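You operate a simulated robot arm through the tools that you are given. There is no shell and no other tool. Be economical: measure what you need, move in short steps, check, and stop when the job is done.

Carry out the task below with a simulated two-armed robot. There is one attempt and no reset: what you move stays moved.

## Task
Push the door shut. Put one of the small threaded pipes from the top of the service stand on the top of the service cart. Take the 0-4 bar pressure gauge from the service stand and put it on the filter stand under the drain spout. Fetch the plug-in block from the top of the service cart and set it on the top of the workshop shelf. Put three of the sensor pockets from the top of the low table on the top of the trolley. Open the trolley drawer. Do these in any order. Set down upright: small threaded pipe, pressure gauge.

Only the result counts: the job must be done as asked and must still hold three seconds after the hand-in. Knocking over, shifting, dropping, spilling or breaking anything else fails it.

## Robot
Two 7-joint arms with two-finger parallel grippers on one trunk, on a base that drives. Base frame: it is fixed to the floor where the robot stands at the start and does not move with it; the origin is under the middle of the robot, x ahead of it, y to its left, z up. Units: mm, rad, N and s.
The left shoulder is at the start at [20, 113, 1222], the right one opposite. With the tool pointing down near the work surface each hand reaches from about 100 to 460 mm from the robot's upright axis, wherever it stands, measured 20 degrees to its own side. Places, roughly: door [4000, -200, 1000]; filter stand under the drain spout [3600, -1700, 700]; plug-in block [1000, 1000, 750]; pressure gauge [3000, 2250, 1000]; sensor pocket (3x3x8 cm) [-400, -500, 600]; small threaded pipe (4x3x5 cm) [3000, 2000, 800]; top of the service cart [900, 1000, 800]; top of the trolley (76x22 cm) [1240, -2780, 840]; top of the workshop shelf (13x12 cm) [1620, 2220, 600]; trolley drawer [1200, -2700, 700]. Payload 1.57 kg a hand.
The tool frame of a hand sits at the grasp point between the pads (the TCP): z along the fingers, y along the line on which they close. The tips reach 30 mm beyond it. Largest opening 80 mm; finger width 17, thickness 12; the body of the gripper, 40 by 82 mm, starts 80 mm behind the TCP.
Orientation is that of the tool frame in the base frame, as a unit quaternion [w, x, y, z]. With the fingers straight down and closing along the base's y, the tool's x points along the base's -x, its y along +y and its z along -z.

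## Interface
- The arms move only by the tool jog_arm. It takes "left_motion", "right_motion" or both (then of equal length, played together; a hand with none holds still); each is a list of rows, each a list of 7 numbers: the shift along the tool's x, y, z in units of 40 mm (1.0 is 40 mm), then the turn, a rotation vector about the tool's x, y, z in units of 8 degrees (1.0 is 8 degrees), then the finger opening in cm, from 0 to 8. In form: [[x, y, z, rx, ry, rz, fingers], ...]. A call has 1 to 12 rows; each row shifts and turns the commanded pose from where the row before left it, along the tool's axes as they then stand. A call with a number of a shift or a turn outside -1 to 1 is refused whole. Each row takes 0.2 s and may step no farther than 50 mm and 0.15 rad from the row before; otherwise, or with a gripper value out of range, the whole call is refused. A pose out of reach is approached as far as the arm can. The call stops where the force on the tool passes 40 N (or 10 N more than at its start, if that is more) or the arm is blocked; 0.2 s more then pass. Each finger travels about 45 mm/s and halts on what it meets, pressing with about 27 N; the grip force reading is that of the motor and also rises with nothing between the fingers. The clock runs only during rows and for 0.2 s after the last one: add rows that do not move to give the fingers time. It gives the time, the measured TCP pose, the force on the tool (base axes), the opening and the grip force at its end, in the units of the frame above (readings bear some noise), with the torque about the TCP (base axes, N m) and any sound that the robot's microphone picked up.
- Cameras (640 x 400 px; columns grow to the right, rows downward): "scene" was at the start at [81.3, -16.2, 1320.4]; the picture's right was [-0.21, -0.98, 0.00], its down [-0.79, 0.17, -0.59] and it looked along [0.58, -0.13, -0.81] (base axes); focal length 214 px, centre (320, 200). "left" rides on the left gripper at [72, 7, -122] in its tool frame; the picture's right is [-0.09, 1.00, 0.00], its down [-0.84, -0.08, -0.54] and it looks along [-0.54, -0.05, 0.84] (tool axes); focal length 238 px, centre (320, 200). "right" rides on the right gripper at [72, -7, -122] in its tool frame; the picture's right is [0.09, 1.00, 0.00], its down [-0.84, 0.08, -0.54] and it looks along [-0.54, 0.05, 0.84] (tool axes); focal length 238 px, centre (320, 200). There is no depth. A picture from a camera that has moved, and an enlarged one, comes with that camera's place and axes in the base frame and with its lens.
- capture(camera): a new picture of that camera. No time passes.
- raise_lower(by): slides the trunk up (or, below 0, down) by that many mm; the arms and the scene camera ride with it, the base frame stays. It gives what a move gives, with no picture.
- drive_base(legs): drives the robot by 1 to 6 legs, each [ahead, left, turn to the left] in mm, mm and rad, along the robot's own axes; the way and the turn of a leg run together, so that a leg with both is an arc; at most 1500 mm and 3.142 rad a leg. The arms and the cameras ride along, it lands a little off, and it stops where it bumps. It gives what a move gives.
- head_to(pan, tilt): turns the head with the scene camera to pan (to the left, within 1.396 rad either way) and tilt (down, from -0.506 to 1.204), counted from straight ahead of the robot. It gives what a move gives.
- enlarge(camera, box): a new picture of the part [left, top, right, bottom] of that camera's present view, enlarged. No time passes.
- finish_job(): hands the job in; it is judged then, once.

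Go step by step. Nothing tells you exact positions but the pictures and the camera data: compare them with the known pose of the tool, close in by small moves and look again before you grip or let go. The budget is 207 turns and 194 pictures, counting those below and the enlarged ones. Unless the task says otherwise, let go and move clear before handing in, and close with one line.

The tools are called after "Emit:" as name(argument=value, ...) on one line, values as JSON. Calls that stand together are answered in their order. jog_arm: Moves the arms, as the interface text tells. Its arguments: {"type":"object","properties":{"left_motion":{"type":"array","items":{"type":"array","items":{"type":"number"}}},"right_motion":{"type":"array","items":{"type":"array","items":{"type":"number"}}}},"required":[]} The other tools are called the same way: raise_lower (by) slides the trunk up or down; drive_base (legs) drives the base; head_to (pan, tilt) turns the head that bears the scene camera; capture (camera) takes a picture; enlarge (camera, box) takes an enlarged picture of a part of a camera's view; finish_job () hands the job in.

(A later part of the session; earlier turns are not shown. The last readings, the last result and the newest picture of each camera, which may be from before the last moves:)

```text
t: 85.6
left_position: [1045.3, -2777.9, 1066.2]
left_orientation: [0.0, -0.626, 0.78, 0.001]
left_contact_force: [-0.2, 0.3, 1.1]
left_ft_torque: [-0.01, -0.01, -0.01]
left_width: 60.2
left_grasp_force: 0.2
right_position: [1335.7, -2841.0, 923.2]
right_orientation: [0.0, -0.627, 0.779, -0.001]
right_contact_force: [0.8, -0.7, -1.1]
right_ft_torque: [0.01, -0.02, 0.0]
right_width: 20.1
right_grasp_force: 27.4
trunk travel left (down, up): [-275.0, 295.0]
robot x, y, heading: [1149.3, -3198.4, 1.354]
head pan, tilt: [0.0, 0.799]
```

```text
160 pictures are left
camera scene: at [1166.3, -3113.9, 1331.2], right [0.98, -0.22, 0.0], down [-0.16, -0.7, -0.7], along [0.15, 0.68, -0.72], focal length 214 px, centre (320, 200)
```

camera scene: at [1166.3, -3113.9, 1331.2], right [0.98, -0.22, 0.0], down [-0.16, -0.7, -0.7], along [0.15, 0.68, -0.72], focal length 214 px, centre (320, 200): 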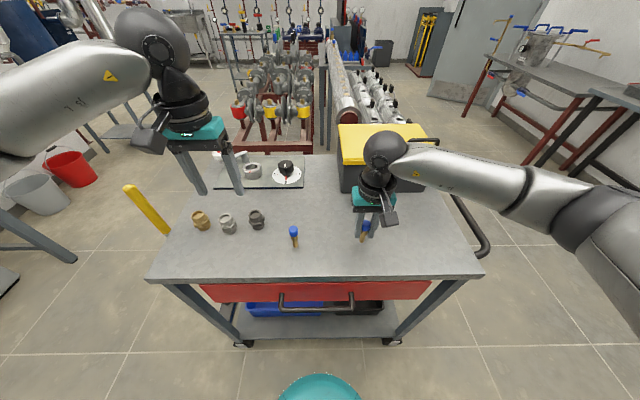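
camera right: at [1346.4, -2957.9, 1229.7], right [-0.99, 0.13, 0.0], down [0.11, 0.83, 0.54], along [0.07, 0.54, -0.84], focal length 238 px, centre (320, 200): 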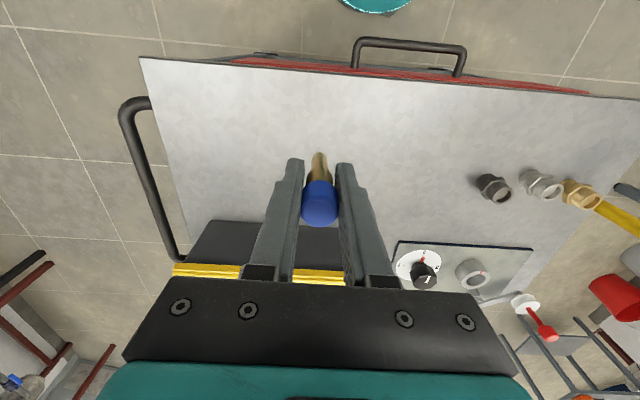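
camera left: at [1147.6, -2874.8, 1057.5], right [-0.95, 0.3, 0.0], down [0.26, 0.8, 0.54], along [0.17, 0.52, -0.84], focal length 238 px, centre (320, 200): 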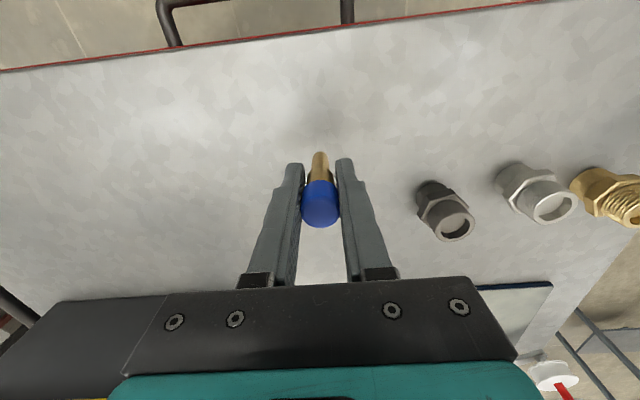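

The first pocket stands. Now the right one goes down.

Emit:
jog_arm(right_motion=[[0, 0, 0.3, 0, 0, 0, 1], [0, 0, 0.12, 0, 0, 0, 1]])

Emit:
jog_arm(right_motion=[[0, 0, 0.07, 0, 0, 0, 1]])

```text
t: 86.2
left_position: [1045.2, -2779.2, 1065.8]
left_orientation: [0.0, -0.626, 0.78, 0.0]
left_contact_force: [0.2, -0.9, -0.3]
left_ft_torque: [-0.02, 0.02, 0.0]
left_width: 59.8
left_grasp_force: 0.1
right_position: [1335.3, -2841.2, 907.4]
right_orientation: [0.0, -0.626, 0.78, 0.0]
right_contact_force: [-0.8, 0.8, -0.8]
right_ft_torque: [-0.01, 0.02, -0.01]
right_width: 20.4
right_grasp_force: 27.4
trunk travel left (down, up): [-275.0, 295.0]
robot x, y, heading: [1145.5, -3204.2, 1.348]
head pan, tilt: [0.0, 0.799]
```

```text
t: 86.6
left_position: [1046.5, -2779.7, 1067.2]
left_orientation: [0.0, -0.626, 0.78, 0.001]
left_contact_force: [-0.2, -0.2, -0.2]
left_ft_torque: [0.02, 0.0, -0.05]
left_width: 60.2
left_grasp_force: 0.0
right_position: [1335.5, -2841.6, 904.8]
right_orientation: [0.0, -0.626, 0.78, 0.002]
right_contact_force: [1.0, -3.4, 11.8]
right_ft_torque: [-0.09, -0.06, -0.01]
right_width: 20.4
right_grasp_force: 26.6
trunk travel left (down, up): [-275.0, 295.0]
robot x, y, heading: [1145.5, -3200.0, 1.354]
head pan, tilt: [0.0, 0.799]
```

Emit:
jog_arm(right_motion=[[0, 0, -0.02, 0, 0, 0, 3], [0, 0, 0, 0, 0, 0, 5], [0, 0, 0, 0, 0, 0, 6], [0, 0, 0, 0, 0, 0, 6], [0, 0, -0.6, 0, 0, 0, 6], [0, 0, -0.9, 0, 0, 0, 6], [0, 0, -0.9, 0, 0, 0, 6], [0, -0.6, -0.9, 0, 0, 0, 6], [0, -0.6, -0.9, 0, 0, 0, 6], [0, -0.6, 0, 0, 0, 0, 6]])

Emit:
capture(camera="scene")

Emit:
enlarge(camera="scene", box=[190, 220, 450, 350])

Emit:
capture(camera="right")

```text
t: 88.8
left_position: [1045.8, -2779.0, 1066.2]
left_orientation: [0.001, -0.626, 0.78, 0.0]
left_contact_force: [0.5, -0.9, 0.8]
left_ft_torque: [0.01, 0.02, 0.02]
left_width: 60.2
left_grasp_force: 0.1
right_position: [1405.3, -2859.0, 1072.9]
right_orientation: [0.0, -0.626, 0.78, 0.0]
right_contact_force: [-0.4, -0.3, -0.4]
right_ft_torque: [0.0, -0.02, -0.04]
right_width: 59.8
right_grasp_force: 0.0
trunk travel left (down, up): [-275.0, 295.0]
robot x, y, heading: [1148.8, -3206.2, 1.357]
head pan, tilt: [0.0, 0.799]
```

```text
159 pictures are left
camera scene: at [1166.7, -3114.2, 1331.2], right [0.98, -0.22, 0.0], down [-0.16, -0.7, -0.7], along [0.15, 0.68, -0.72], focal length 214 px, centre (320, 200)
```

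scene: 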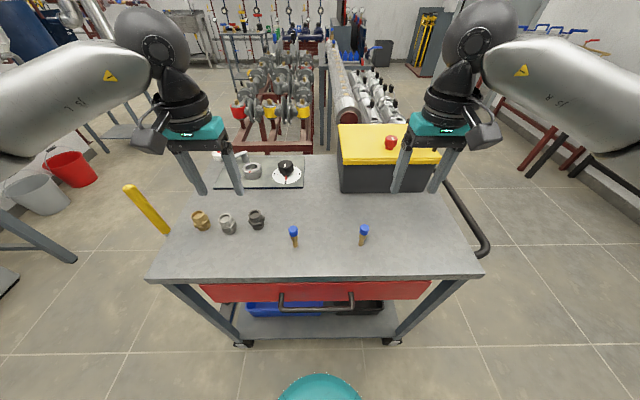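

```text
2.46 times, centred on (320, 285) of scene
camera zoom: at [1166.7, -3114.2, 1331.2], right [0.98, -0.22, 0.0], down [-0.16, -0.7, -0.7], along [0.15, 0.68, -0.72], focal length 528 px, centre (320, -9)
```

zoom: 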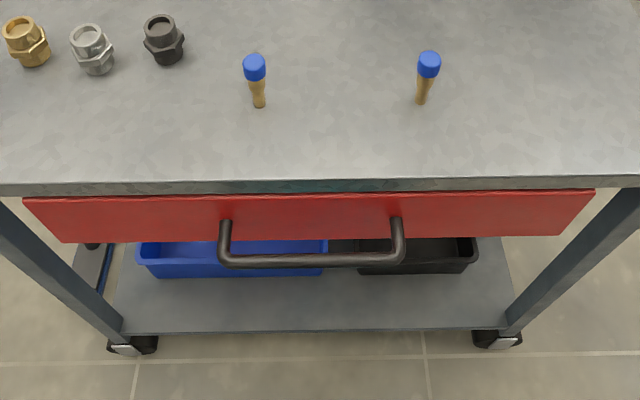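

```text
157 pictures are left
camera right: at [1396.7, -2930.0, 1196.1], right [-0.99, 0.13, 0.0], down [0.11, 0.83, 0.54], along [0.07, 0.54, -0.84], focal length 238 px, centre (320, 200)
```

right: 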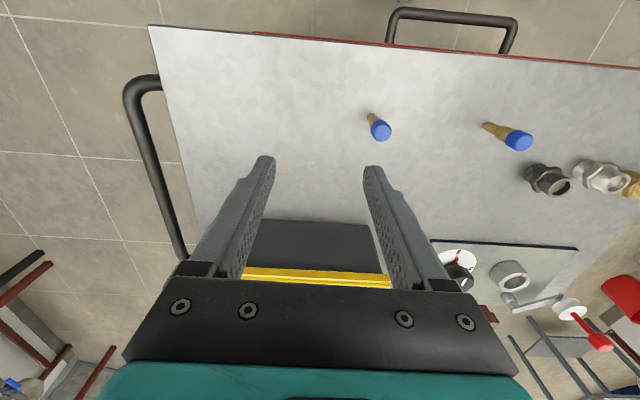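

Both pockets stand on the trolley. The drawer handle is at about (1197, −2938, 752); I back up, lower, and turn the right hand so its fingers close fore-and-aft.

Emit:
drive_base(legs=[[-140, 0, 0]])

Emit:
raise_lower(by=-130)

Emit:
jog_arm(right_motion=[[0, 0, 0, 0, 0, 0.9375, 4], [0, 0, 0, 0, 0, 0.9375, 4], [0, 0, 0, 0, 0, 0.9375, 4], [0, 0, 0, 0, 0, 0.9375, 4], [0, 0, 0, 0, 0, 0.9375, 4], [0, 0, 0, 0, 0, 0.9375, 4], [0, 0, 0, 0, 0, 0.9375, 4], [0, 0, 0, 0, 0, 0.9375, 4], [0, 0, 0, 0, 0, 0.9375, 4], [0, 0, 0, 0, 0, 0.9375, 4], [0, 0, 0, 0, 0, 0.9375, 4], [0, 0, 0, 0, 0, 0.9375, 4]])

Emit:
capture(camera="scene")

```text
t: 90.1
left_position: [1014.9, -2914.0, 1068.1]
left_orientation: [0.0, -0.627, 0.779, 0.001]
left_contact_force: [0.1, 0.7, 0.5]
left_ft_torque: [0.01, 0.01, 0.02]
left_width: 60.0
left_grasp_force: 0.1
right_position: [1375.7, -2993.6, 1073.8]
right_orientation: [0.0, -0.626, 0.78, 0.0]
right_contact_force: [-0.1, -0.6, 0.4]
right_ft_torque: [0.01, -0.02, 0.0]
right_width: 59.9
right_grasp_force: 0.1
trunk travel left (down, up): [-275.0, 295.0]
robot x, y, heading: [1116.9, -3339.2, 1.352]
head pan, tilt: [0.0, 0.799]
```

```text
t: 91.7
left_position: [1015.8, -2913.5, 936.3]
left_orientation: [0.0, -0.626, 0.78, 0.0]
left_contact_force: [0.9, -0.1, -0.3]
left_ft_torque: [-0.01, 0.02, -0.01]
left_width: 60.2
left_grasp_force: 0.2
right_position: [1375.1, -2994.8, 943.8]
right_orientation: [0.0, -0.626, 0.78, 0.0]
right_contact_force: [0.5, -0.5, 0.3]
right_ft_torque: [0.0, -0.04, 0.0]
right_width: 60.1
right_grasp_force: 0.0
trunk travel left (down, up): [-145.0, 425.0]
robot x, y, heading: [1115.9, -3336.3, 1.353]
head pan, tilt: [0.0, 0.799]
```

```text
t: 94.3
left_position: [1015.7, -2913.6, 935.8]
left_orientation: [0.0, -0.627, 0.779, 0.0]
left_contact_force: [0.9, 0.5, 0.5]
left_ft_torque: [0.01, 0.03, 0.02]
left_width: 60.2
left_grasp_force: 0.0
right_position: [1375.3, -2992.6, 942.0]
right_orientation: [0.0, 0.109, 0.994, 0.0]
right_contact_force: [0.0, 0.2, 0.4]
right_ft_torque: [-0.02, 0.0, -0.04]
right_width: 39.8
right_grasp_force: 0.1
trunk travel left (down, up): [-145.0, 425.0]
robot x, y, heading: [1118.5, -3337.5, 1.354]
head pan, tilt: [0.0, 0.799]
```

```text
156 pictures are left
camera scene: at [1136.2, -3249.5, 1201.2], right [0.98, -0.22, 0.0], down [-0.15, -0.7, -0.7], along [0.15, 0.68, -0.72], focal length 214 px, centre (320, 200)
```

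scene: 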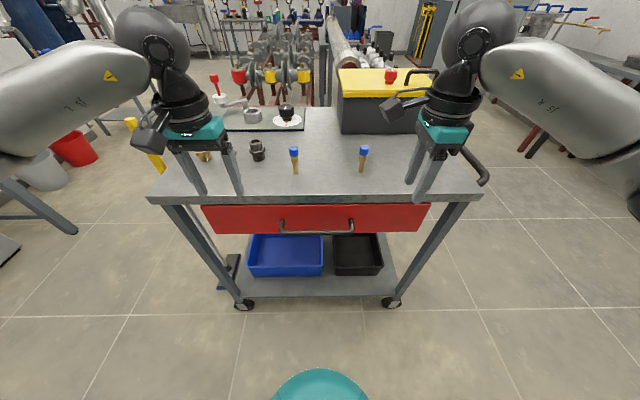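

Emit:
enlarge(camera="scene", box=[260, 190, 380, 250])

Emit:
capture(camera="right")

```text
5.33 times, centred on (320, 220) of scene
camera zoom: at [1136.2, -3249.5, 1201.2], right [0.98, -0.22, 0.0], down [-0.15, -0.7, -0.7], along [0.15, 0.68, -0.72], focal length 1144 px, centre (320, 93)
```

zoom: 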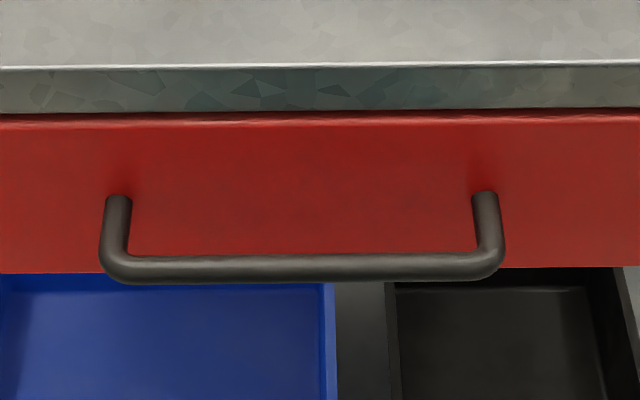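

```text
154 pictures are left
camera right: at [1303.3, -2983.8, 1066.0], right [0.13, 0.99, 0.0], down [0.83, -0.11, 0.54], along [0.54, -0.07, -0.84], focal length 238 px, centre (320, 200)
```

right: 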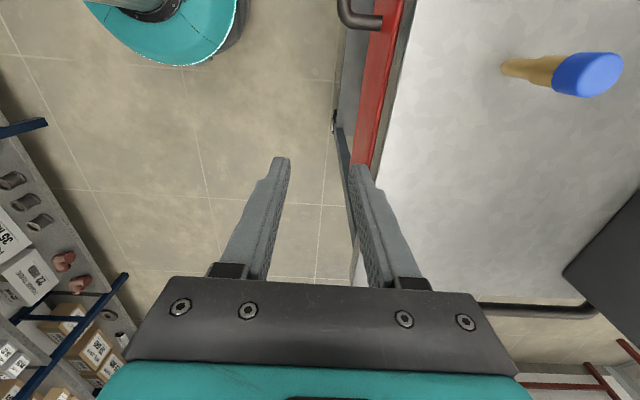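

Emit:
jog_arm(right_motion=[[0.915, 0.063, 0.2, 0, 0, 0, 4], [0.915, 0.063, 0.2, 0, 0, 0, 4], [0.915, 0.063, 0.2, 0, 0, 0, 4], [0.915, 0.063, 0.2, 0, 0, 0, 4], [0.915, 0.063, 0.2, 0, 0, 0, 4]])

Emit:
capture(camera="right")

Emit:
enlarge(camera="scene", box=[240, 120, 400, 250])

```text
t: 95.5
left_position: [1014.8, -2913.5, 936.7]
left_orientation: [0.0, -0.627, 0.779, 0.0]
left_contact_force: [-0.8, 0.3, 1.0]
left_ft_torque: [-0.02, 0.0, 0.0]
left_width: 60.2
left_grasp_force: 0.0
right_position: [1199.2, -2942.0, 901.4]
right_orientation: [0.0, 0.108, 0.994, 0.001]
right_contact_force: [-0.2, -0.3, -1.0]
right_ft_torque: [0.01, 0.03, -0.02]
right_width: 39.9
right_grasp_force: 0.0
trunk travel left (down, up): [-145.0, 425.0]
robot x, y, heading: [1116.2, -3336.6, 1.353]
head pan, tilt: [0.0, 0.799]
```

```text
153 pictures are left
camera right: at [1125.6, -2932.9, 1025.5], right [0.13, 0.99, 0.0], down [0.83, -0.11, 0.54], along [0.54, -0.07, -0.84], focal length 238 px, centre (320, 200)
```

right: 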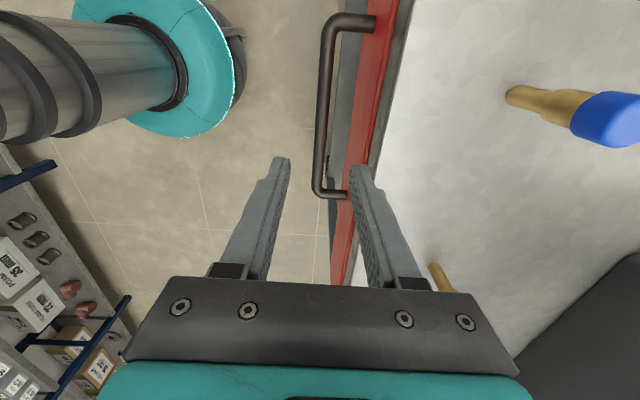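

```text
3.08 times, centred on (320, 185) of scene
camera zoom: at [1135.9, -3249.4, 1201.2], right [0.98, -0.22, 0.0], down [-0.15, -0.7, -0.7], along [0.15, 0.68, -0.72], focal length 660 px, centre (320, 246)
```

zoom: 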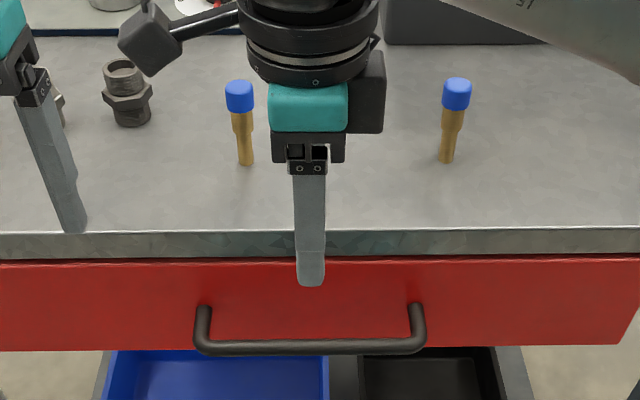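

The bar sits between the fingers. I descend around it and close.

Emit:
jog_arm(right_motion=[[0, 0.03, 0.8, 0, 0, 0, 4], [0, 0.02, 0.8, 0, 0, 0, 4], [0, 0, 0.8, 0, 0, 0, 4], [0, 0, 0.8, 0, 0, 0, 4]])

Emit:
capture(camera="right")

Emit:
enlarge(camera="scene", box=[240, 120, 400, 250])

```text
t: 96.5
left_position: [1015.2, -2913.0, 937.5]
left_orientation: [0.0, -0.626, 0.779, 0.0]
left_contact_force: [-0.6, 0.2, 0.0]
left_ft_torque: [0.01, 0.02, -0.03]
left_width: 59.7
left_grasp_force: 0.0
right_position: [1199.3, -2940.2, 774.2]
right_orientation: [0.0, 0.109, 0.994, 0.0]
right_contact_force: [0.3, 0.4, 0.3]
right_ft_torque: [-0.04, -0.04, 0.0]
right_width: 40.0
right_grasp_force: 0.0
trunk travel left (down, up): [-145.0, 425.0]
robot x, y, heading: [1115.3, -3339.3, 1.349]
head pan, tilt: [0.0, 0.799]
```

```text
151 pictures are left
camera right: at [1127.1, -2930.6, 897.8], right [0.13, 0.99, 0.0], down [0.83, -0.11, 0.54], along [0.54, -0.07, -0.84], focal length 238 px, centre (320, 200)
```

right: 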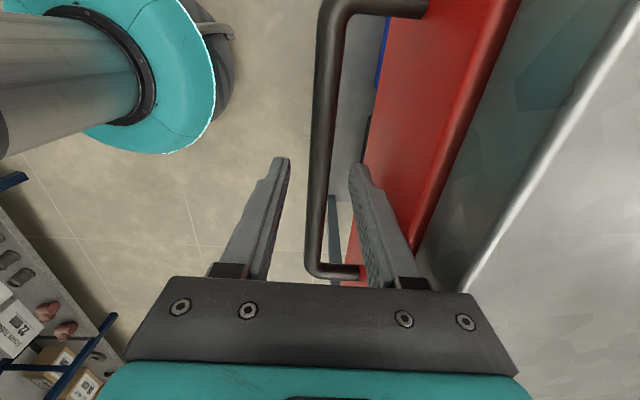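

```text
3.08 times, centred on (320, 185) of scene
camera zoom: at [1136.2, -3249.4, 1201.2], right [0.98, -0.22, 0.0], down [-0.15, -0.7, -0.7], along [0.15, 0.68, -0.72], focal length 660 px, centre (320, 246)
```

zoom: 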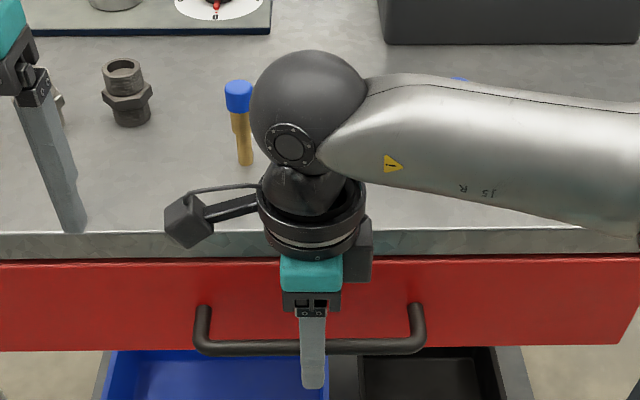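

Emit:
jog_arm(right_motion=[[0, 0, 0, 0, 0, 0, 2], [0, 0, 0, 0, 0, 0, 0.5], [0, 0, 0, 0, 0, 0, 0.5], [0, 0, 0, 0, 0, 0, 0.5]])

Emit:
jog_arm(right_motion=[[0, -0.3, 0, 0, 0, 0, 0.5], [0, -0.4, 0, 0, 0, 0, 0.5], [0, -0.4, 0, 0, 0, 0, 0.5]])

Emit:
capture(camera="scene")

```text
t: 97.5
left_position: [1016.2, -2913.0, 937.7]
left_orientation: [0.0, -0.626, 0.78, 0.0]
left_contact_force: [0.5, 1.1, 0.2]
left_ft_torque: [0.02, 0.0, 0.01]
left_width: 59.9
left_grasp_force: 0.0
right_position: [1198.9, -2940.4, 774.6]
right_orientation: [0.0, 0.107, 0.994, 0.001]
right_contact_force: [-0.5, 1.9, -3.7]
right_ft_torque: [0.05, 0.12, 0.51]
right_width: 14.0
right_grasp_force: 30.5
trunk travel left (down, up): [-145.0, 425.0]
robot x, y, heading: [1115.3, -3336.4, 1.356]
head pan, tilt: [0.0, 0.799]
```

```text
t: 98.3
left_position: [1016.3, -2912.5, 936.7]
left_orientation: [0.0, -0.626, 0.78, -0.001]
left_contact_force: [-0.1, 0.2, -0.2]
left_ft_torque: [-0.02, -0.01, -0.04]
left_width: 60.1
left_grasp_force: 0.0
right_position: [1189.9, -2983.8, 775.7]
right_orientation: [0.0, 0.108, 0.994, 0.0]
right_contact_force: [2.9, -2.1, -1.5]
right_ft_torque: [0.11, 0.16, 0.54]
right_width: 13.9
right_grasp_force: 30.6
trunk travel left (down, up): [-145.0, 425.0]
robot x, y, heading: [1118.2, -3337.8, 1.351]
head pan, tilt: [0.0, 0.799]
```

```text
149 pictures are left
camera scene: at [1136.5, -3249.6, 1201.2], right [0.98, -0.22, 0.0], down [-0.15, -0.7, -0.7], along [0.15, 0.68, -0.72], focal length 214 px, centre (320, 200)
```

scene: 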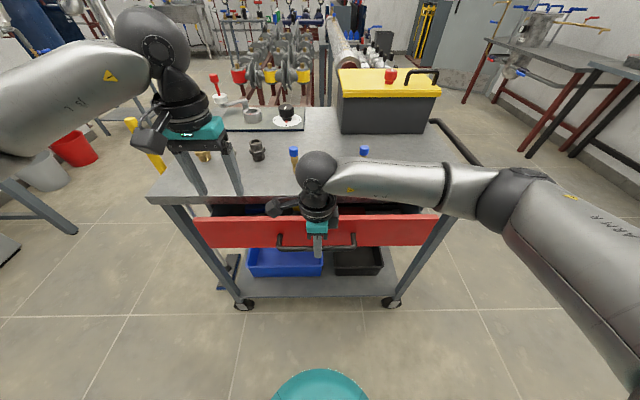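

The drawer slides out; I keep pulling.

Emit:
jog_arm(right_motion=[[0, -0.7, 0, 0, 0, 0, 0.5], [0, -0.8, 0, 0, 0, 0, 0.5], [0, -0.8, 0, 0, 0, 0, 0.5], [0, -0.8, 0, 0, 0, 0, 0.5], [0, -0.8, 0, 0, 0, 0, 0.5]])

Emit:
capture(camera="scene")

```text
t: 99.5
left_position: [1015.6, -2914.2, 937.8]
left_orientation: [0.0, -0.627, 0.779, -0.001]
left_contact_force: [0.0, -0.6, -0.4]
left_ft_torque: [-0.01, 0.01, 0.0]
left_width: 60.0
left_grasp_force: 0.1
right_position: [1158.1, -3139.8, 773.4]
right_orientation: [0.001, 0.107, 0.994, -0.001]
right_contact_force: [13.8, -6.0, 15.6]
right_ft_torque: [-0.07, -0.28, 0.54]
right_width: 14.1
right_grasp_force: 30.0
trunk travel left (down, up): [-145.0, 425.0]
robot x, y, heading: [1116.2, -3336.0, 1.349]
head pan, tilt: [0.0, 0.799]
```

```text
148 pictures are left
camera scene: at [1137.4, -3250.8, 1201.5], right [0.98, -0.22, 0.0], down [-0.16, -0.7, -0.7], along [0.15, 0.68, -0.72], focal length 214 px, centre (320, 200)
```

scene: 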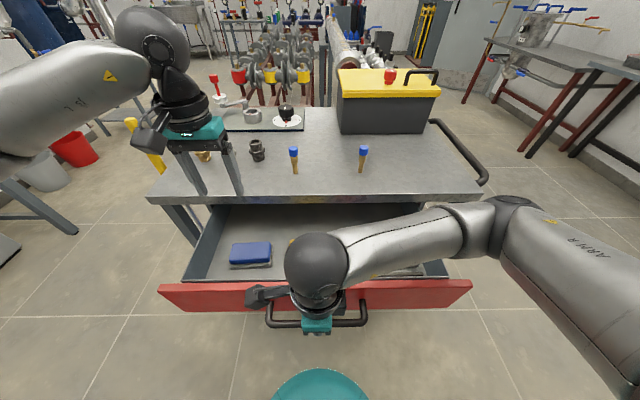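

About 200 mm out. I back the base a little to pull it fully.

Emit:
drive_base(legs=[[-70, -6, 0]])

Emit:
capture(camera="scene")

```text
t: 100.5
left_position: [1004.0, -2984.6, 937.1]
left_orientation: [0.001, -0.626, 0.78, -0.001]
left_contact_force: [-0.9, 0.0, 0.1]
left_ft_torque: [0.01, 0.0, -0.05]
left_width: 60.1
left_grasp_force: 0.1
right_position: [1144.0, -3204.8, 774.5]
right_orientation: [-0.004, 0.108, 0.994, 0.001]
right_contact_force: [-19.0, 2.5, -6.9]
right_ft_torque: [0.13, 0.49, 0.54]
right_width: 14.1
right_grasp_force: 30.4
trunk travel left (down, up): [-145.0, 425.0]
robot x, y, heading: [1104.4, -3407.6, 1.354]
head pan, tilt: [0.0, 0.799]
```

```text
147 pictures are left
camera scene: at [1124.9, -3319.2, 1201.1], right [0.98, -0.22, 0.0], down [-0.15, -0.7, -0.7], along [0.15, 0.68, -0.72], focal length 214 px, centre (320, 200)
```

scene: 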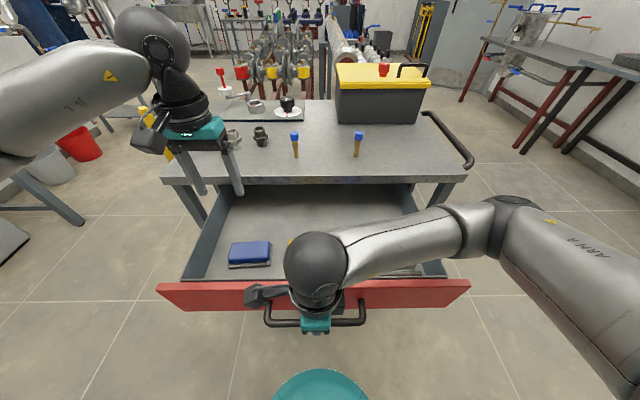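

Emit:
drive_base(legs=[[-60, 5, 0]])

Emit:
capture(camera="scene")

```text
t: 101.4
left_position: [993.1, -3022.0, 936.8]
left_orientation: [-0.001, -0.627, 0.779, 0.0]
left_contact_force: [0.7, 0.6, 0.2]
left_ft_torque: [0.01, -0.01, 0.05]
left_width: 60.2
left_grasp_force: 0.1
right_position: [1137.1, -3233.3, 775.4]
right_orientation: [0.001, 0.115, 0.993, 0.016]
right_contact_force: [0.6, -0.2, 0.4]
right_ft_torque: [-0.03, 0.2, 0.61]
right_width: 14.1
right_grasp_force: 30.7
trunk travel left (down, up): [-145.0, 425.0]
robot x, y, heading: [1095.5, -3444.7, 1.356]
head pan, tilt: [0.0, 0.799]
stopped in leg 1: the force on the tool passed its limit at 54 N (the readings are from after the stop); the commanded pose is now the measured one
```

```text
146 pictures are left
camera scene: at [1114.9, -3358.0, 1201.3], right [0.98, -0.22, 0.0], down [-0.15, -0.7, -0.7], along [0.15, 0.68, -0.72], focal length 214 px, centre (320, 200)
```

scene: 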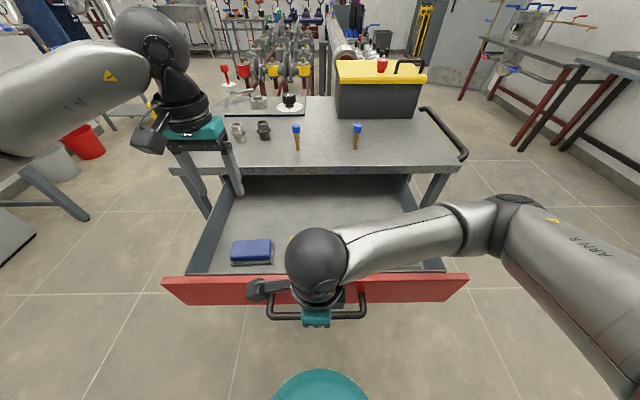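

The drawer is fully open. I release the handle, lift, and turn the hand back.

Emit:
jog_arm(right_motion=[[0, 0, 0, 0, 0, 0, 2.5], [0, 0, 0, 0, 0, 0, 4], [0, 0, 0, 0, 0, 0, 4], [0, 0, -0.5, 0, 0, 0, 4], [0, 0, -0.9, 0, 0, 0, 4], [0, 0, -0.9, 0, 0, 0, 4], [0, 0, -0.9, 0, 0, 0, 4], [0, 0, -0.9, 0, 0, 0, 4], [0, 0, -0.9, 0, 0, 0, 4]])

Emit:
jog_arm(right_motion=[[-0.9, 0, 0, 0, 0, -0.9375, 6], [-0.9, 0, 0, 0, 0, -0.9375, 6], [-0.9, 0, 0, 0, 0, -0.9375, 6], [-0.9, 0.3, 0, 0, 0, -0.9375, 6], [0, 0.7, 0, 0, 0, -0.9375, 6], [0, 0, 0, 0, 0, -0.9375, 6], [0, 0, 0, 0, 0, -0.9375, 6], [0, 0, 0, 0, 0, -0.9375, 6], [0, 0, 0, 0, 0, -0.9375, 6], [0, 0, 0, 0, 0, -0.9375, 6], [0, 0, 0, 0, 0, -0.9375, 6], [0, 0, 0, 0, 0, -0.9375, 6]])

Emit:
raise_lower(by=130)

Emit:
capture(camera="scene")

```text
t: 103.4
left_position: [993.5, -3021.5, 936.4]
left_orientation: [0.0, -0.627, 0.779, 0.001]
left_contact_force: [0.5, -0.1, -0.4]
left_ft_torque: [0.0, 0.01, 0.02]
left_width: 60.1
left_grasp_force: 0.1
right_position: [1136.4, -3240.1, 974.5]
right_orientation: [0.002, 0.118, 0.993, 0.015]
right_contact_force: [0.0, -0.2, 0.0]
right_ft_torque: [0.01, -0.03, 0.04]
right_width: 39.8
right_grasp_force: 0.0
trunk travel left (down, up): [-145.0, 425.0]
robot x, y, heading: [1094.1, -3445.6, 1.352]
head pan, tilt: [0.0, 0.799]
```

```text
t: 106.0
left_position: [994.0, -3021.5, 936.7]
left_orientation: [0.0, -0.626, 0.78, -0.001]
left_contact_force: [-0.2, -0.8, -0.5]
left_ft_torque: [0.01, 0.0, -0.02]
left_width: 60.0
left_grasp_force: 0.0
right_position: [1268.8, -3206.6, 978.0]
right_orientation: [0.013, -0.621, 0.784, 0.011]
right_contact_force: [-0.2, -0.2, -0.2]
right_ft_torque: [0.0, -0.02, -0.03]
right_width: 59.9
right_grasp_force: 0.1
trunk travel left (down, up): [-145.0, 425.0]
robot x, y, heading: [1099.2, -3443.4, 1.352]
head pan, tilt: [0.0, 0.799]
```

```text
t: 107.6
left_position: [993.5, -3022.4, 1066.9]
left_orientation: [0.0, -0.627, 0.779, 0.0]
left_contact_force: [-0.1, 0.4, 0.5]
left_ft_torque: [-0.01, 0.01, -0.03]
left_width: 60.1
left_grasp_force: 0.0
right_position: [1269.1, -3206.7, 1105.8]
right_orientation: [0.012, -0.619, 0.785, 0.01]
right_contact_force: [0.2, -0.3, 0.1]
right_ft_torque: [0.01, -0.03, -0.02]
right_width: 59.9
right_grasp_force: 0.0
trunk travel left (down, up): [-275.0, 295.0]
robot x, y, heading: [1095.5, -3446.2, 1.351]
head pan, tilt: [0.0, 0.799]
```

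```text
145 pictures are left
camera scene: at [1114.8, -3357.8, 1331.1], right [0.98, -0.22, 0.0], down [-0.15, -0.7, -0.7], along [0.15, 0.68, -0.72], focal length 214 px, centre (320, 200)
```

scene: 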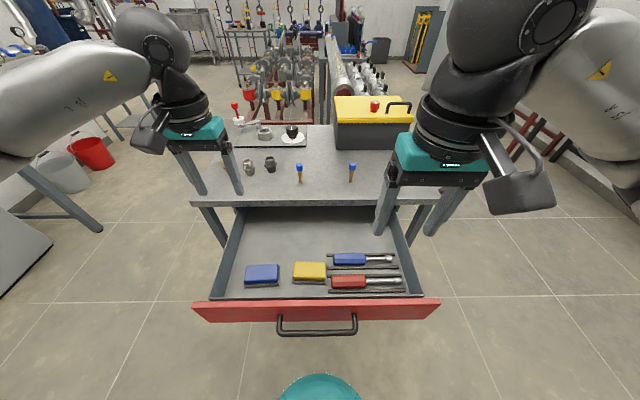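

Drawer open, tools visible inside. Next I look east toward the door.

Emit:
drive_base(legs=[[-60, 0, 0], [0, 0, -1.1]])

Emit:
head_to(pan=0.5, tilt=0.3)

Emit:
capture(camera="scene")

```text
t: 111.4
left_position: [1416.4, -3224.1, 1067.2]
left_orientation: [0.0, -0.123, 0.992, 0.0]
left_contact_force: [0.0, -0.1, 1.2]
left_ft_torque: [-0.01, 0.0, 0.04]
left_width: 59.9
left_grasp_force: 0.1
right_position: [1374.1, -3552.7, 1106.9]
right_orientation: [0.014, -0.115, 0.993, 0.003]
right_contact_force: [0.2, 0.1, -0.2]
right_ft_torque: [-0.01, -0.01, 0.03]
right_width: 60.2
right_grasp_force: 0.1
trunk travel left (down, up): [-275.0, 295.0]
robot x, y, heading: [1081.2, -3500.8, 0.247]
head pan, tilt: [0.0, 0.799]
```

```text
t: 112.3
left_position: [1415.3, -3225.3, 1066.4]
left_orientation: [0.0, -0.122, 0.993, 0.0]
left_contact_force: [-0.9, 0.4, -0.5]
left_ft_torque: [0.01, 0.02, 0.02]
left_width: 60.3
left_grasp_force: 0.0
right_position: [1374.0, -3553.4, 1106.7]
right_orientation: [0.016, -0.114, 0.993, 0.003]
right_contact_force: [-0.3, 0.0, -0.2]
right_ft_torque: [0.0, -0.03, -0.01]
right_width: 60.0
right_grasp_force: 0.0
trunk travel left (down, up): [-275.0, 295.0]
robot x, y, heading: [1083.9, -3504.2, 0.244]
head pan, tilt: [0.499, 0.3]
```

```text
144 pictures are left
camera scene: at [1160.8, -3439.2, 1375.5], right [0.68, -0.74, 0.0], down [-0.22, -0.2, -0.95], along [0.7, 0.65, -0.3], focal length 214 px, centre (320, 200)
```

scene: 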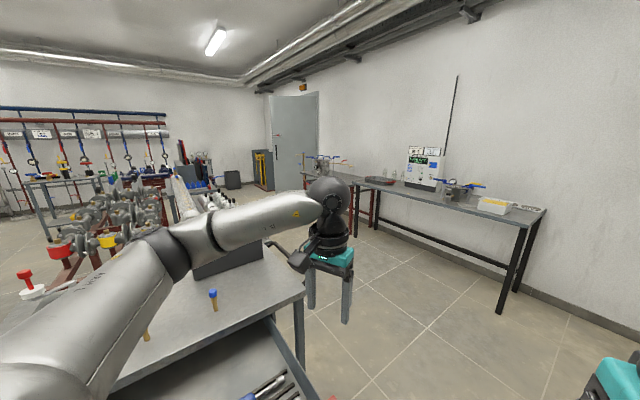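

Emit:
drive_base(legs=[[0, 0, 0.05], [1100, 0, 0], [0, 0, 0.75]])

Emit:
head_to(pan=0, tilt=0.35)

Emit:
capture(camera="scene")

```text
t: 120.4
left_position: [2182.5, -2748.2, 1067.6]
left_orientation: [0.0, -0.495, 0.869, 0.0]
left_contact_force: [0.5, -0.8, -0.3]
left_ft_torque: [0.02, 0.02, 0.0]
left_width: 59.9
left_grasp_force: 0.1
right_position: [2385.3, -3008.5, 1105.9]
right_orientation: [0.013, -0.488, 0.873, 0.008]
right_contact_force: [0.1, -0.6, -0.7]
right_ft_torque: [0.0, 0.0, 0.02]
right_width: 59.8
right_grasp_force: 0.1
trunk travel left (down, up): [-275.0, 295.0]
robot x, y, heading: [2149.4, -3182.2, 1.034]
head pan, tilt: [0.499, 0.3]
```

```text
t: 121.3
left_position: [2182.2, -2748.4, 1066.8]
left_orientation: [-0.001, -0.495, 0.869, 0.0]
left_contact_force: [-0.5, 0.1, -0.2]
left_ft_torque: [-0.01, 0.0, 0.0]
left_width: 60.0
left_grasp_force: 0.0
right_position: [2385.9, -3009.1, 1107.9]
right_orientation: [0.014, -0.488, 0.873, 0.008]
right_contact_force: [-0.6, 0.6, 0.5]
right_ft_torque: [0.0, 0.0, 0.02]
right_width: 60.0
right_grasp_force: 0.0
trunk travel left (down, up): [-275.0, 295.0]
robot x, y, heading: [2146.6, -3178.6, 1.033]
head pan, tilt: [0.0, 0.351]
```

```text
143 pictures are left
camera scene: at [2199.0, -3093.9, 1370.9], right [0.86, -0.51, 0.0], down [-0.17, -0.3, -0.94], along [0.48, 0.81, -0.34], focal length 214 px, centre (320, 200)
```

scene: 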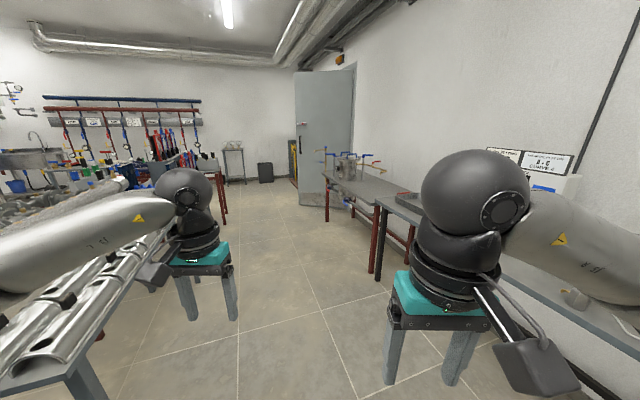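

Emit:
drive_base(legs=[[1200, 0, 0], [0, 0, 0.15]])

Emit:
capture(camera="scene")

Emit:
head_to(pan=-0.7, tilt=0.5)

Emit:
capture(camera="scene")

```text
t: 128.1
left_position: [2722.3, -1705.0, 1067.3]
left_orientation: [0.0, -0.563, 0.826, -0.001]
left_contact_force: [0.1, 0.0, -0.1]
left_ft_torque: [-0.02, -0.03, 0.03]
left_width: 60.1
left_grasp_force: 0.1
right_position: [2965.8, -1929.4, 1106.5]
right_orientation: [0.013, -0.557, 0.831, 0.009]
right_contact_force: [0.2, 0.1, -0.7]
right_ft_torque: [0.03, 0.0, -0.01]
right_width: 59.7
right_grasp_force: 0.0
trunk travel left (down, up): [-275.0, 295.0]
robot x, y, heading: [2752.7, -2137.4, 1.194]
head pan, tilt: [0.0, 0.351]
```

```text
142 pictures are left
camera scene: at [2794.3, -2043.3, 1370.9], right [0.93, -0.37, 0.0], down [-0.13, -0.32, -0.94], along [0.34, 0.87, -0.34], focal length 214 px, centre (320, 200)
```

scene: 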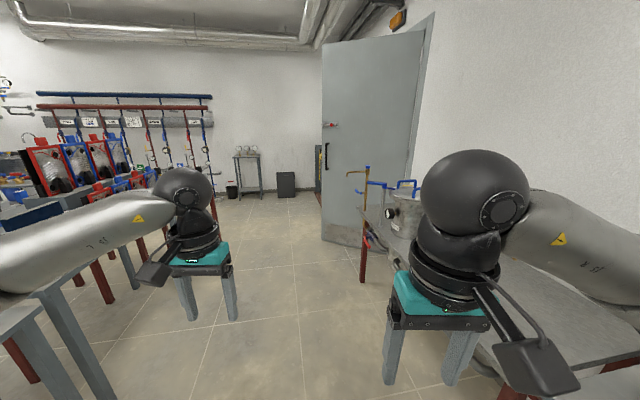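

```text
t: 129.1
left_position: [2723.1, -1703.9, 1065.6]
left_orientation: [0.0, -0.563, 0.827, 0.0]
left_contact_force: [-0.2, -0.6, -0.5]
left_ft_torque: [-0.01, -0.03, -0.03]
left_width: 60.0
left_grasp_force: 0.1
right_position: [2966.5, -1929.4, 1106.8]
right_orientation: [0.013, -0.556, 0.831, 0.009]
right_contact_force: [-0.1, 0.7, -0.2]
right_ft_torque: [-0.01, 0.02, 0.01]
right_width: 60.0
right_grasp_force: 0.1
trunk travel left (down, up): [-275.0, 295.0]
robot x, y, heading: [2754.6, -2137.8, 1.197]
head pan, tilt: [-0.7, 0.499]
```

```text
141 pictures are left
camera scene: at [2840.4, -2086.6, 1357.2], right [0.48, -0.88, 0.0], down [-0.42, -0.23, -0.88], along [0.77, 0.42, -0.48], focal length 214 px, centre (320, 200)
```

scene: 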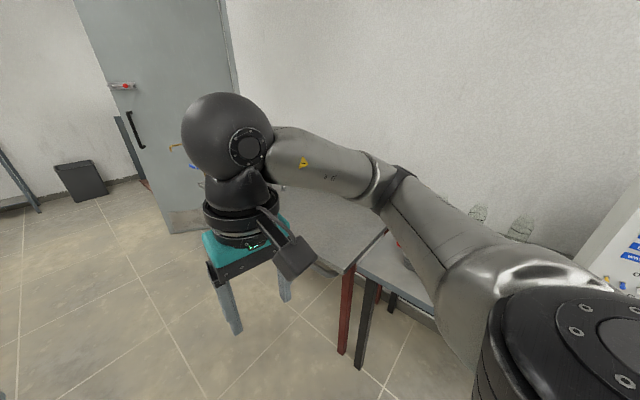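

The door stands ajar about 25°, hinged on the right, free edge near (3614, 0). I drive to face it.

Emit:
drive_base(legs=[[0, 0, 0.33], [1070, 0, 0], [1070, 0, 0], [0, 0, -1.526]])

Emit:
head_to(pan=0, tilt=0.4)

Emit:
capture(camera="scene")

```text
t: 144.6
left_position: [3242.8, 197.2, 1065.6]
left_orientation: [0.0, 0.009, 1.0, 0.0]
left_contact_force: [-0.4, -0.3, 0.2]
left_ft_torque: [0.0, 0.01, 0.01]
left_width: 60.3
left_grasp_force: 0.1
right_position: [3116.8, -110.2, 1107.0]
right_orientation: [0.016, 0.015, 1.0, 0.001]
right_contact_force: [-0.8, 1.0, 1.0]
right_ft_torque: [-0.02, -0.01, -0.02]
right_width: 60.1
right_grasp_force: 0.1
trunk travel left (down, up): [-275.0, 295.0]
robot x, y, heading: [2846.3, 12.0, -0.021]
head pan, tilt: [-0.7, 0.499]
```

```text
t: 145.7
left_position: [3243.1, 196.2, 1066.6]
left_orientation: [0.0, 0.01, 1.0, 0.001]
left_contact_force: [-0.2, 0.6, -0.3]
left_ft_torque: [0.02, 0.01, -0.01]
left_width: 59.9
left_grasp_force: 0.0
right_position: [3117.0, -109.7, 1106.5]
right_orientation: [0.016, 0.016, 1.0, 0.001]
right_contact_force: [-0.3, 0.4, 0.6]
right_ft_torque: [0.04, -0.03, -0.01]
right_width: 59.9
right_grasp_force: 0.1
trunk travel left (down, up): [-275.0, 295.0]
robot x, y, heading: [2845.6, 14.4, -0.015]
head pan, tilt: [0.0, 0.4]
```

```text
140 pictures are left
camera scene: at [2949.5, 10.6, 1366.3], right [-0.02, -1.0, 0.0], down [-0.39, 0.01, -0.92], along [0.92, -0.02, -0.39], focal length 214 px, centre (320, 200)
```

scene: 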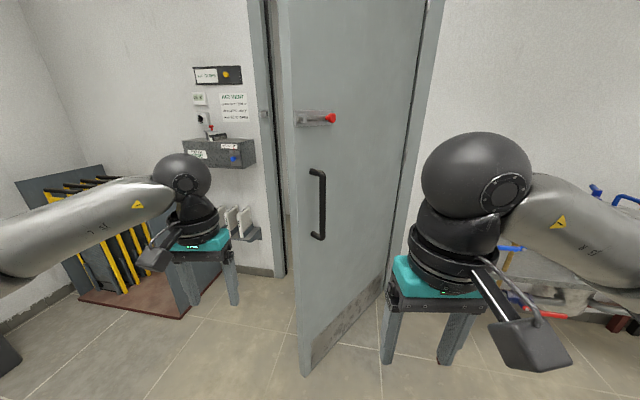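

The door is open about 45° with its hinge near (4380, −620). I extend the right hand closed as a pusher and pull the left hand in.

Emit:
jog_arm(left_motion=[[0.9, 0, 0, 0, 0, 0, 6], [0.9, 0, 0, 0, 0, 0, 6], [0.9, 0, 0, 0, 0, 0, 6], [0.9, 0, 0, 0, 0, 0, 6], [0.9, 0, 0, 0, 0, 0, 6]], right_motion=[[-0.9, 0, 0, 0, 0, 0, 3], [-0.9, 0, 0, 0, 0, 0, 0], [-0.9, 0, 0, 0, 0, 0, 0], [-0.9, 0, 0, 0, 0, 0, 0], [-0.8, 0, 0, 0, 0, 0, 0]])

Emit:
drive_base(legs=[[480, 0, 0.015]])

Emit:
capture(camera="scene")

```text
t: 146.8
left_position: [3090.1, 201.7, 1073.4]
left_orientation: [-0.001, 0.007, 1.0, 0.0]
left_contact_force: [0.0, -0.3, -0.1]
left_ft_torque: [-0.03, -0.01, -0.01]
left_width: 59.8
left_grasp_force: 0.0
left hand out of reach, approached as far as the arm can: row 5
right_position: [3293.1, -113.7, 1112.9]
right_orientation: [0.016, 0.015, 1.0, 0.001]
right_contact_force: [-0.6, -0.4, -0.1]
right_ft_torque: [0.01, -0.04, -0.01]
right_width: 0.1
right_grasp_force: 21.0
trunk travel left (down, up): [-275.0, 295.0]
robot x, y, heading: [2847.7, 13.6, -0.02]
head pan, tilt: [0.0, 0.4]
```

```text
t: 149.7
left_position: [3569.1, 198.9, 1074.8]
left_orientation: [-0.001, 0.001, 1.0, 0.0]
left_contact_force: [0.3, 0.4, -0.4]
left_ft_torque: [-0.01, 0.0, 0.02]
left_width: 60.0
left_grasp_force: 0.2
right_position: [3774.9, -112.8, 1112.1]
right_orientation: [0.016, 0.009, 1.0, 0.0]
right_contact_force: [-0.6, 0.2, -0.7]
right_ft_torque: [-0.02, -0.01, -0.02]
right_width: 0.1
right_grasp_force: 21.4
trunk travel left (down, up): [-275.0, 295.0]
robot x, y, heading: [3324.7, 5.6, -0.002]
head pan, tilt: [0.0, 0.4]
```

```text
139 pictures are left
camera scene: at [3430.9, 6.9, 1366.3], right [0.0, -1.0, 0.0], down [-0.39, 0.0, -0.92], along [0.92, 0.0, -0.39], focal length 214 px, centre (320, 200)
```

scene: 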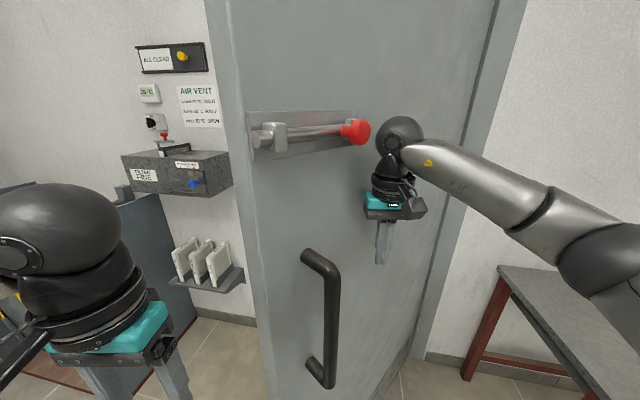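

Emit:
drive_base(legs=[[250, 0, 0]])

Emit:
capture(camera="scene")

```text
t: 151.5
left_position: [3816.8, 198.8, 1073.7]
left_orientation: [-0.001, 0.002, 1.0, 0.0]
left_contact_force: [0.1, 0.2, 0.1]
left_ft_torque: [0.0, 0.04, 0.01]
left_width: 60.0
left_grasp_force: 0.0
right_position: [4024.3, -116.2, 1113.5]
right_orientation: [0.016, 0.009, 1.0, 0.001]
right_contact_force: [-0.2, 0.1, 0.2]
right_ft_torque: [-0.03, 0.0, 0.01]
right_width: 0.0
right_grasp_force: 21.3
trunk travel left (down, up): [-275.0, 295.0]
robot x, y, heading: [3577.2, 7.9, -0.004]
head pan, tilt: [0.0, 0.4]
```

```text
138 pictures are left
camera scene: at [3680.2, 5.9, 1366.3], right [0.0, -1.0, 0.0], down [-0.39, 0.0, -0.92], along [0.92, 0.0, -0.39], focal length 214 px, centre (320, 200)
```

scene: 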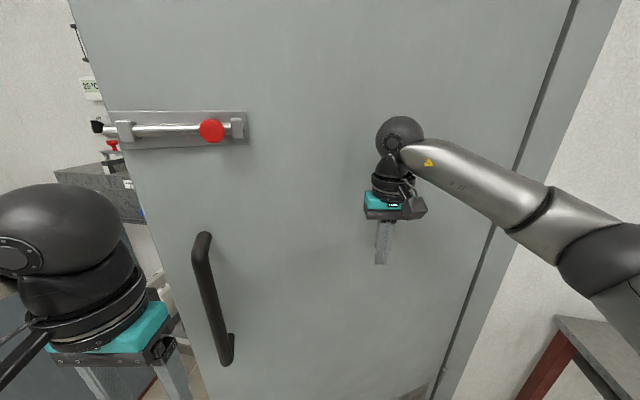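

Emit:
enlarge(camera="scene", box=[50, 50, 290, 200])

```text
2.67 times, centred on (170, 125) of scene
camera zoom: at [3680.2, 5.9, 1366.3], right [0.0, -1.0, 0.0], down [-0.39, 0.0, -0.92], along [0.92, 0.0, -0.39], focal length 572 px, centre (720, 400)
```

zoom: 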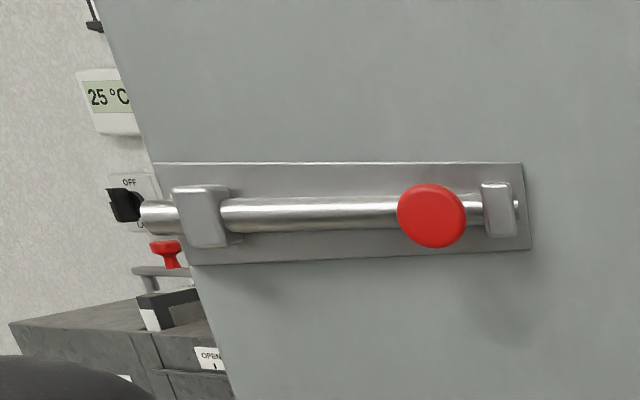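

The bolt appears retracted (knob at its inner end). I keep pushing.

Emit:
drive_base(legs=[[200, 0, 0]])

Emit:
capture(camera="scene")

```text
t: 152.5
left_position: [3870.0, 198.5, 1073.8]
left_orientation: [-0.002, 0.002, 1.0, 0.0]
left_contact_force: [0.0, 0.1, -1.1]
left_ft_torque: [0.02, 0.05, 0.02]
left_width: 60.1
left_grasp_force: 0.1
right_position: [4069.5, -116.0, 1112.3]
right_orientation: [0.005, 0.003, 1.0, -0.004]
right_contact_force: [-0.3, -0.7, 0.5]
right_ft_torque: [-0.01, -0.01, 0.04]
right_width: 0.1
right_grasp_force: 21.1
trunk travel left (down, up): [-275.0, 295.0]
robot x, y, heading: [3628.6, 8.3, -0.007]
head pan, tilt: [0.0, 0.4]
stopped in leg 1: the force on the tool passed its limit at 79 N (the readings are from after the stop); the commanded pose is now the measured one
```

```text
136 pictures are left
camera scene: at [3732.0, 5.8, 1366.2], right [0.0, -1.0, 0.0], down [-0.39, 0.0, -0.92], along [0.92, 0.0, -0.39], focal length 214 px, centre (320, 200)
```

scene: 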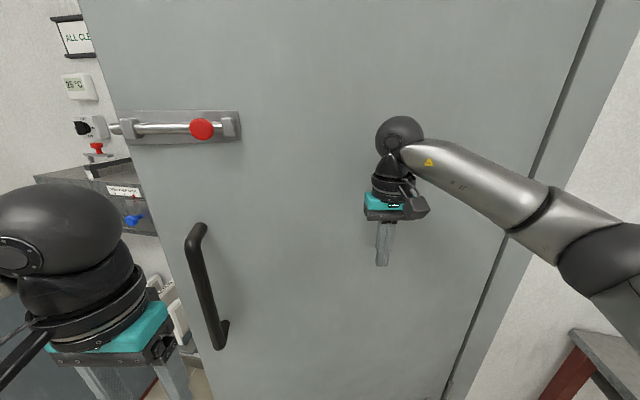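

Emit:
enlarge(camera="scene", box=[50, 80, 260, 200])

Emit:
head_to(pan=0.5, tilt=0.3)

Emit:
capture(camera="scene")

```text
3.05 times, centred on (155, 140) of scene
camera zoom: at [3732.0, 5.8, 1366.2], right [0.0, -1.0, 0.0], down [-0.39, 0.0, -0.92], along [0.92, 0.0, -0.39], focal length 654 px, centre (823, 383)
```

zoom: 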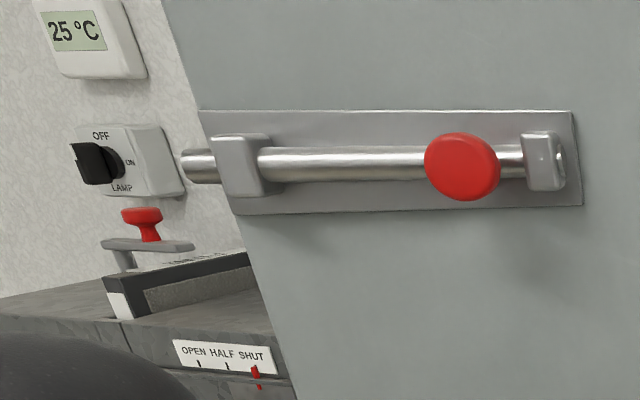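

```text
t: 153.5
left_position: [3870.5, 197.5, 1073.9]
left_orientation: [-0.001, 0.002, 1.0, 0.0]
left_contact_force: [-0.3, -0.2, 0.1]
left_ft_torque: [0.04, -0.01, -0.01]
left_width: 59.9
left_grasp_force: 0.0
right_position: [4070.4, -116.5, 1113.5]
right_orientation: [0.007, 0.001, 1.0, -0.004]
right_contact_force: [-0.3, 0.0, -1.0]
right_ft_torque: [0.02, -0.01, 0.0]
right_width: 0.0
right_grasp_force: 21.6
trunk travel left (down, up): [-275.0, 295.0]
robot x, y, heading: [3628.7, 8.5, -0.004]
head pan, tilt: [0.499, 0.3]
```

```text
134 pictures are left
camera scene: at [3720.6, 50.6, 1375.6], right [0.47, -0.88, 0.0], down [-0.26, -0.14, -0.96], along [0.84, 0.45, -0.3], focal length 214 px, centre (320, 200)
```

scene: 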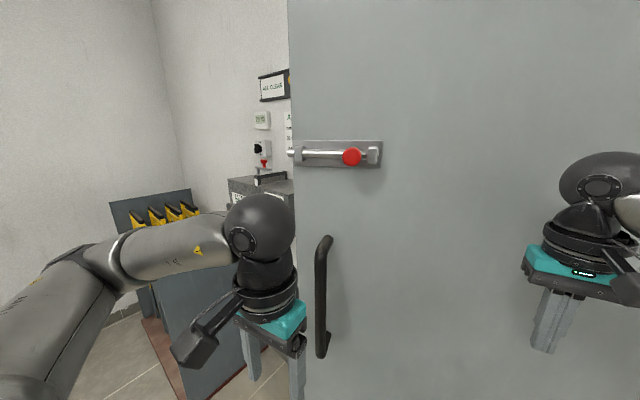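

No obstruction visible; likely an impact spike. I push again in short legs.

Emit:
drive_base(legs=[[30, 0, 0], [30, 0, 0]])

Emit:
capture(camera="scene")

```text
t: 154.8
left_position: [3923.3, 198.3, 1073.2]
left_orientation: [0.0, 0.001, 1.0, 0.0]
left_contact_force: [0.1, 0.5, -0.2]
left_ft_torque: [0.03, 0.02, -0.02]
left_width: 59.8
left_grasp_force: 0.2
right_position: [4120.1, -115.2, 1114.9]
right_orientation: [0.001, -0.004, 1.0, -0.006]
right_contact_force: [-0.3, 0.3, -0.2]
right_ft_torque: [-0.01, -0.01, 0.0]
right_width: 0.1
right_grasp_force: 21.3
trunk travel left (down, up): [-275.0, 295.0]
robot x, y, heading: [3688.2, 4.5, -0.004]
head pan, tilt: [0.499, 0.3]
stopped in leg 2: the force on the tool passed its limit at 64 N (the readings are from after the stop); the commanded pose is now the measured one
```

```text
133 pictures are left
camera scene: at [3775.2, 50.4, 1375.6], right [0.47, -0.88, 0.0], down [-0.26, -0.14, -0.96], along [0.84, 0.45, -0.3], focal length 214 px, centre (320, 200)
```

scene: 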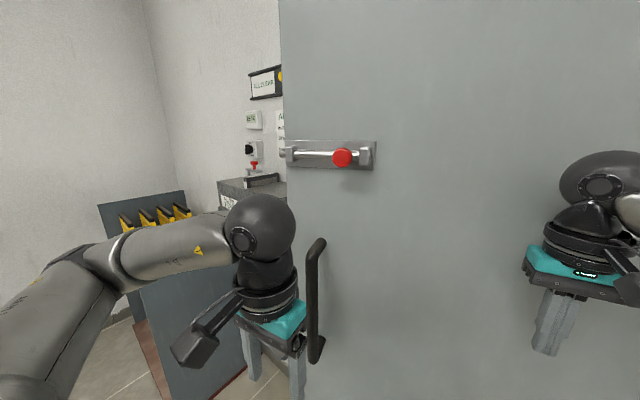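

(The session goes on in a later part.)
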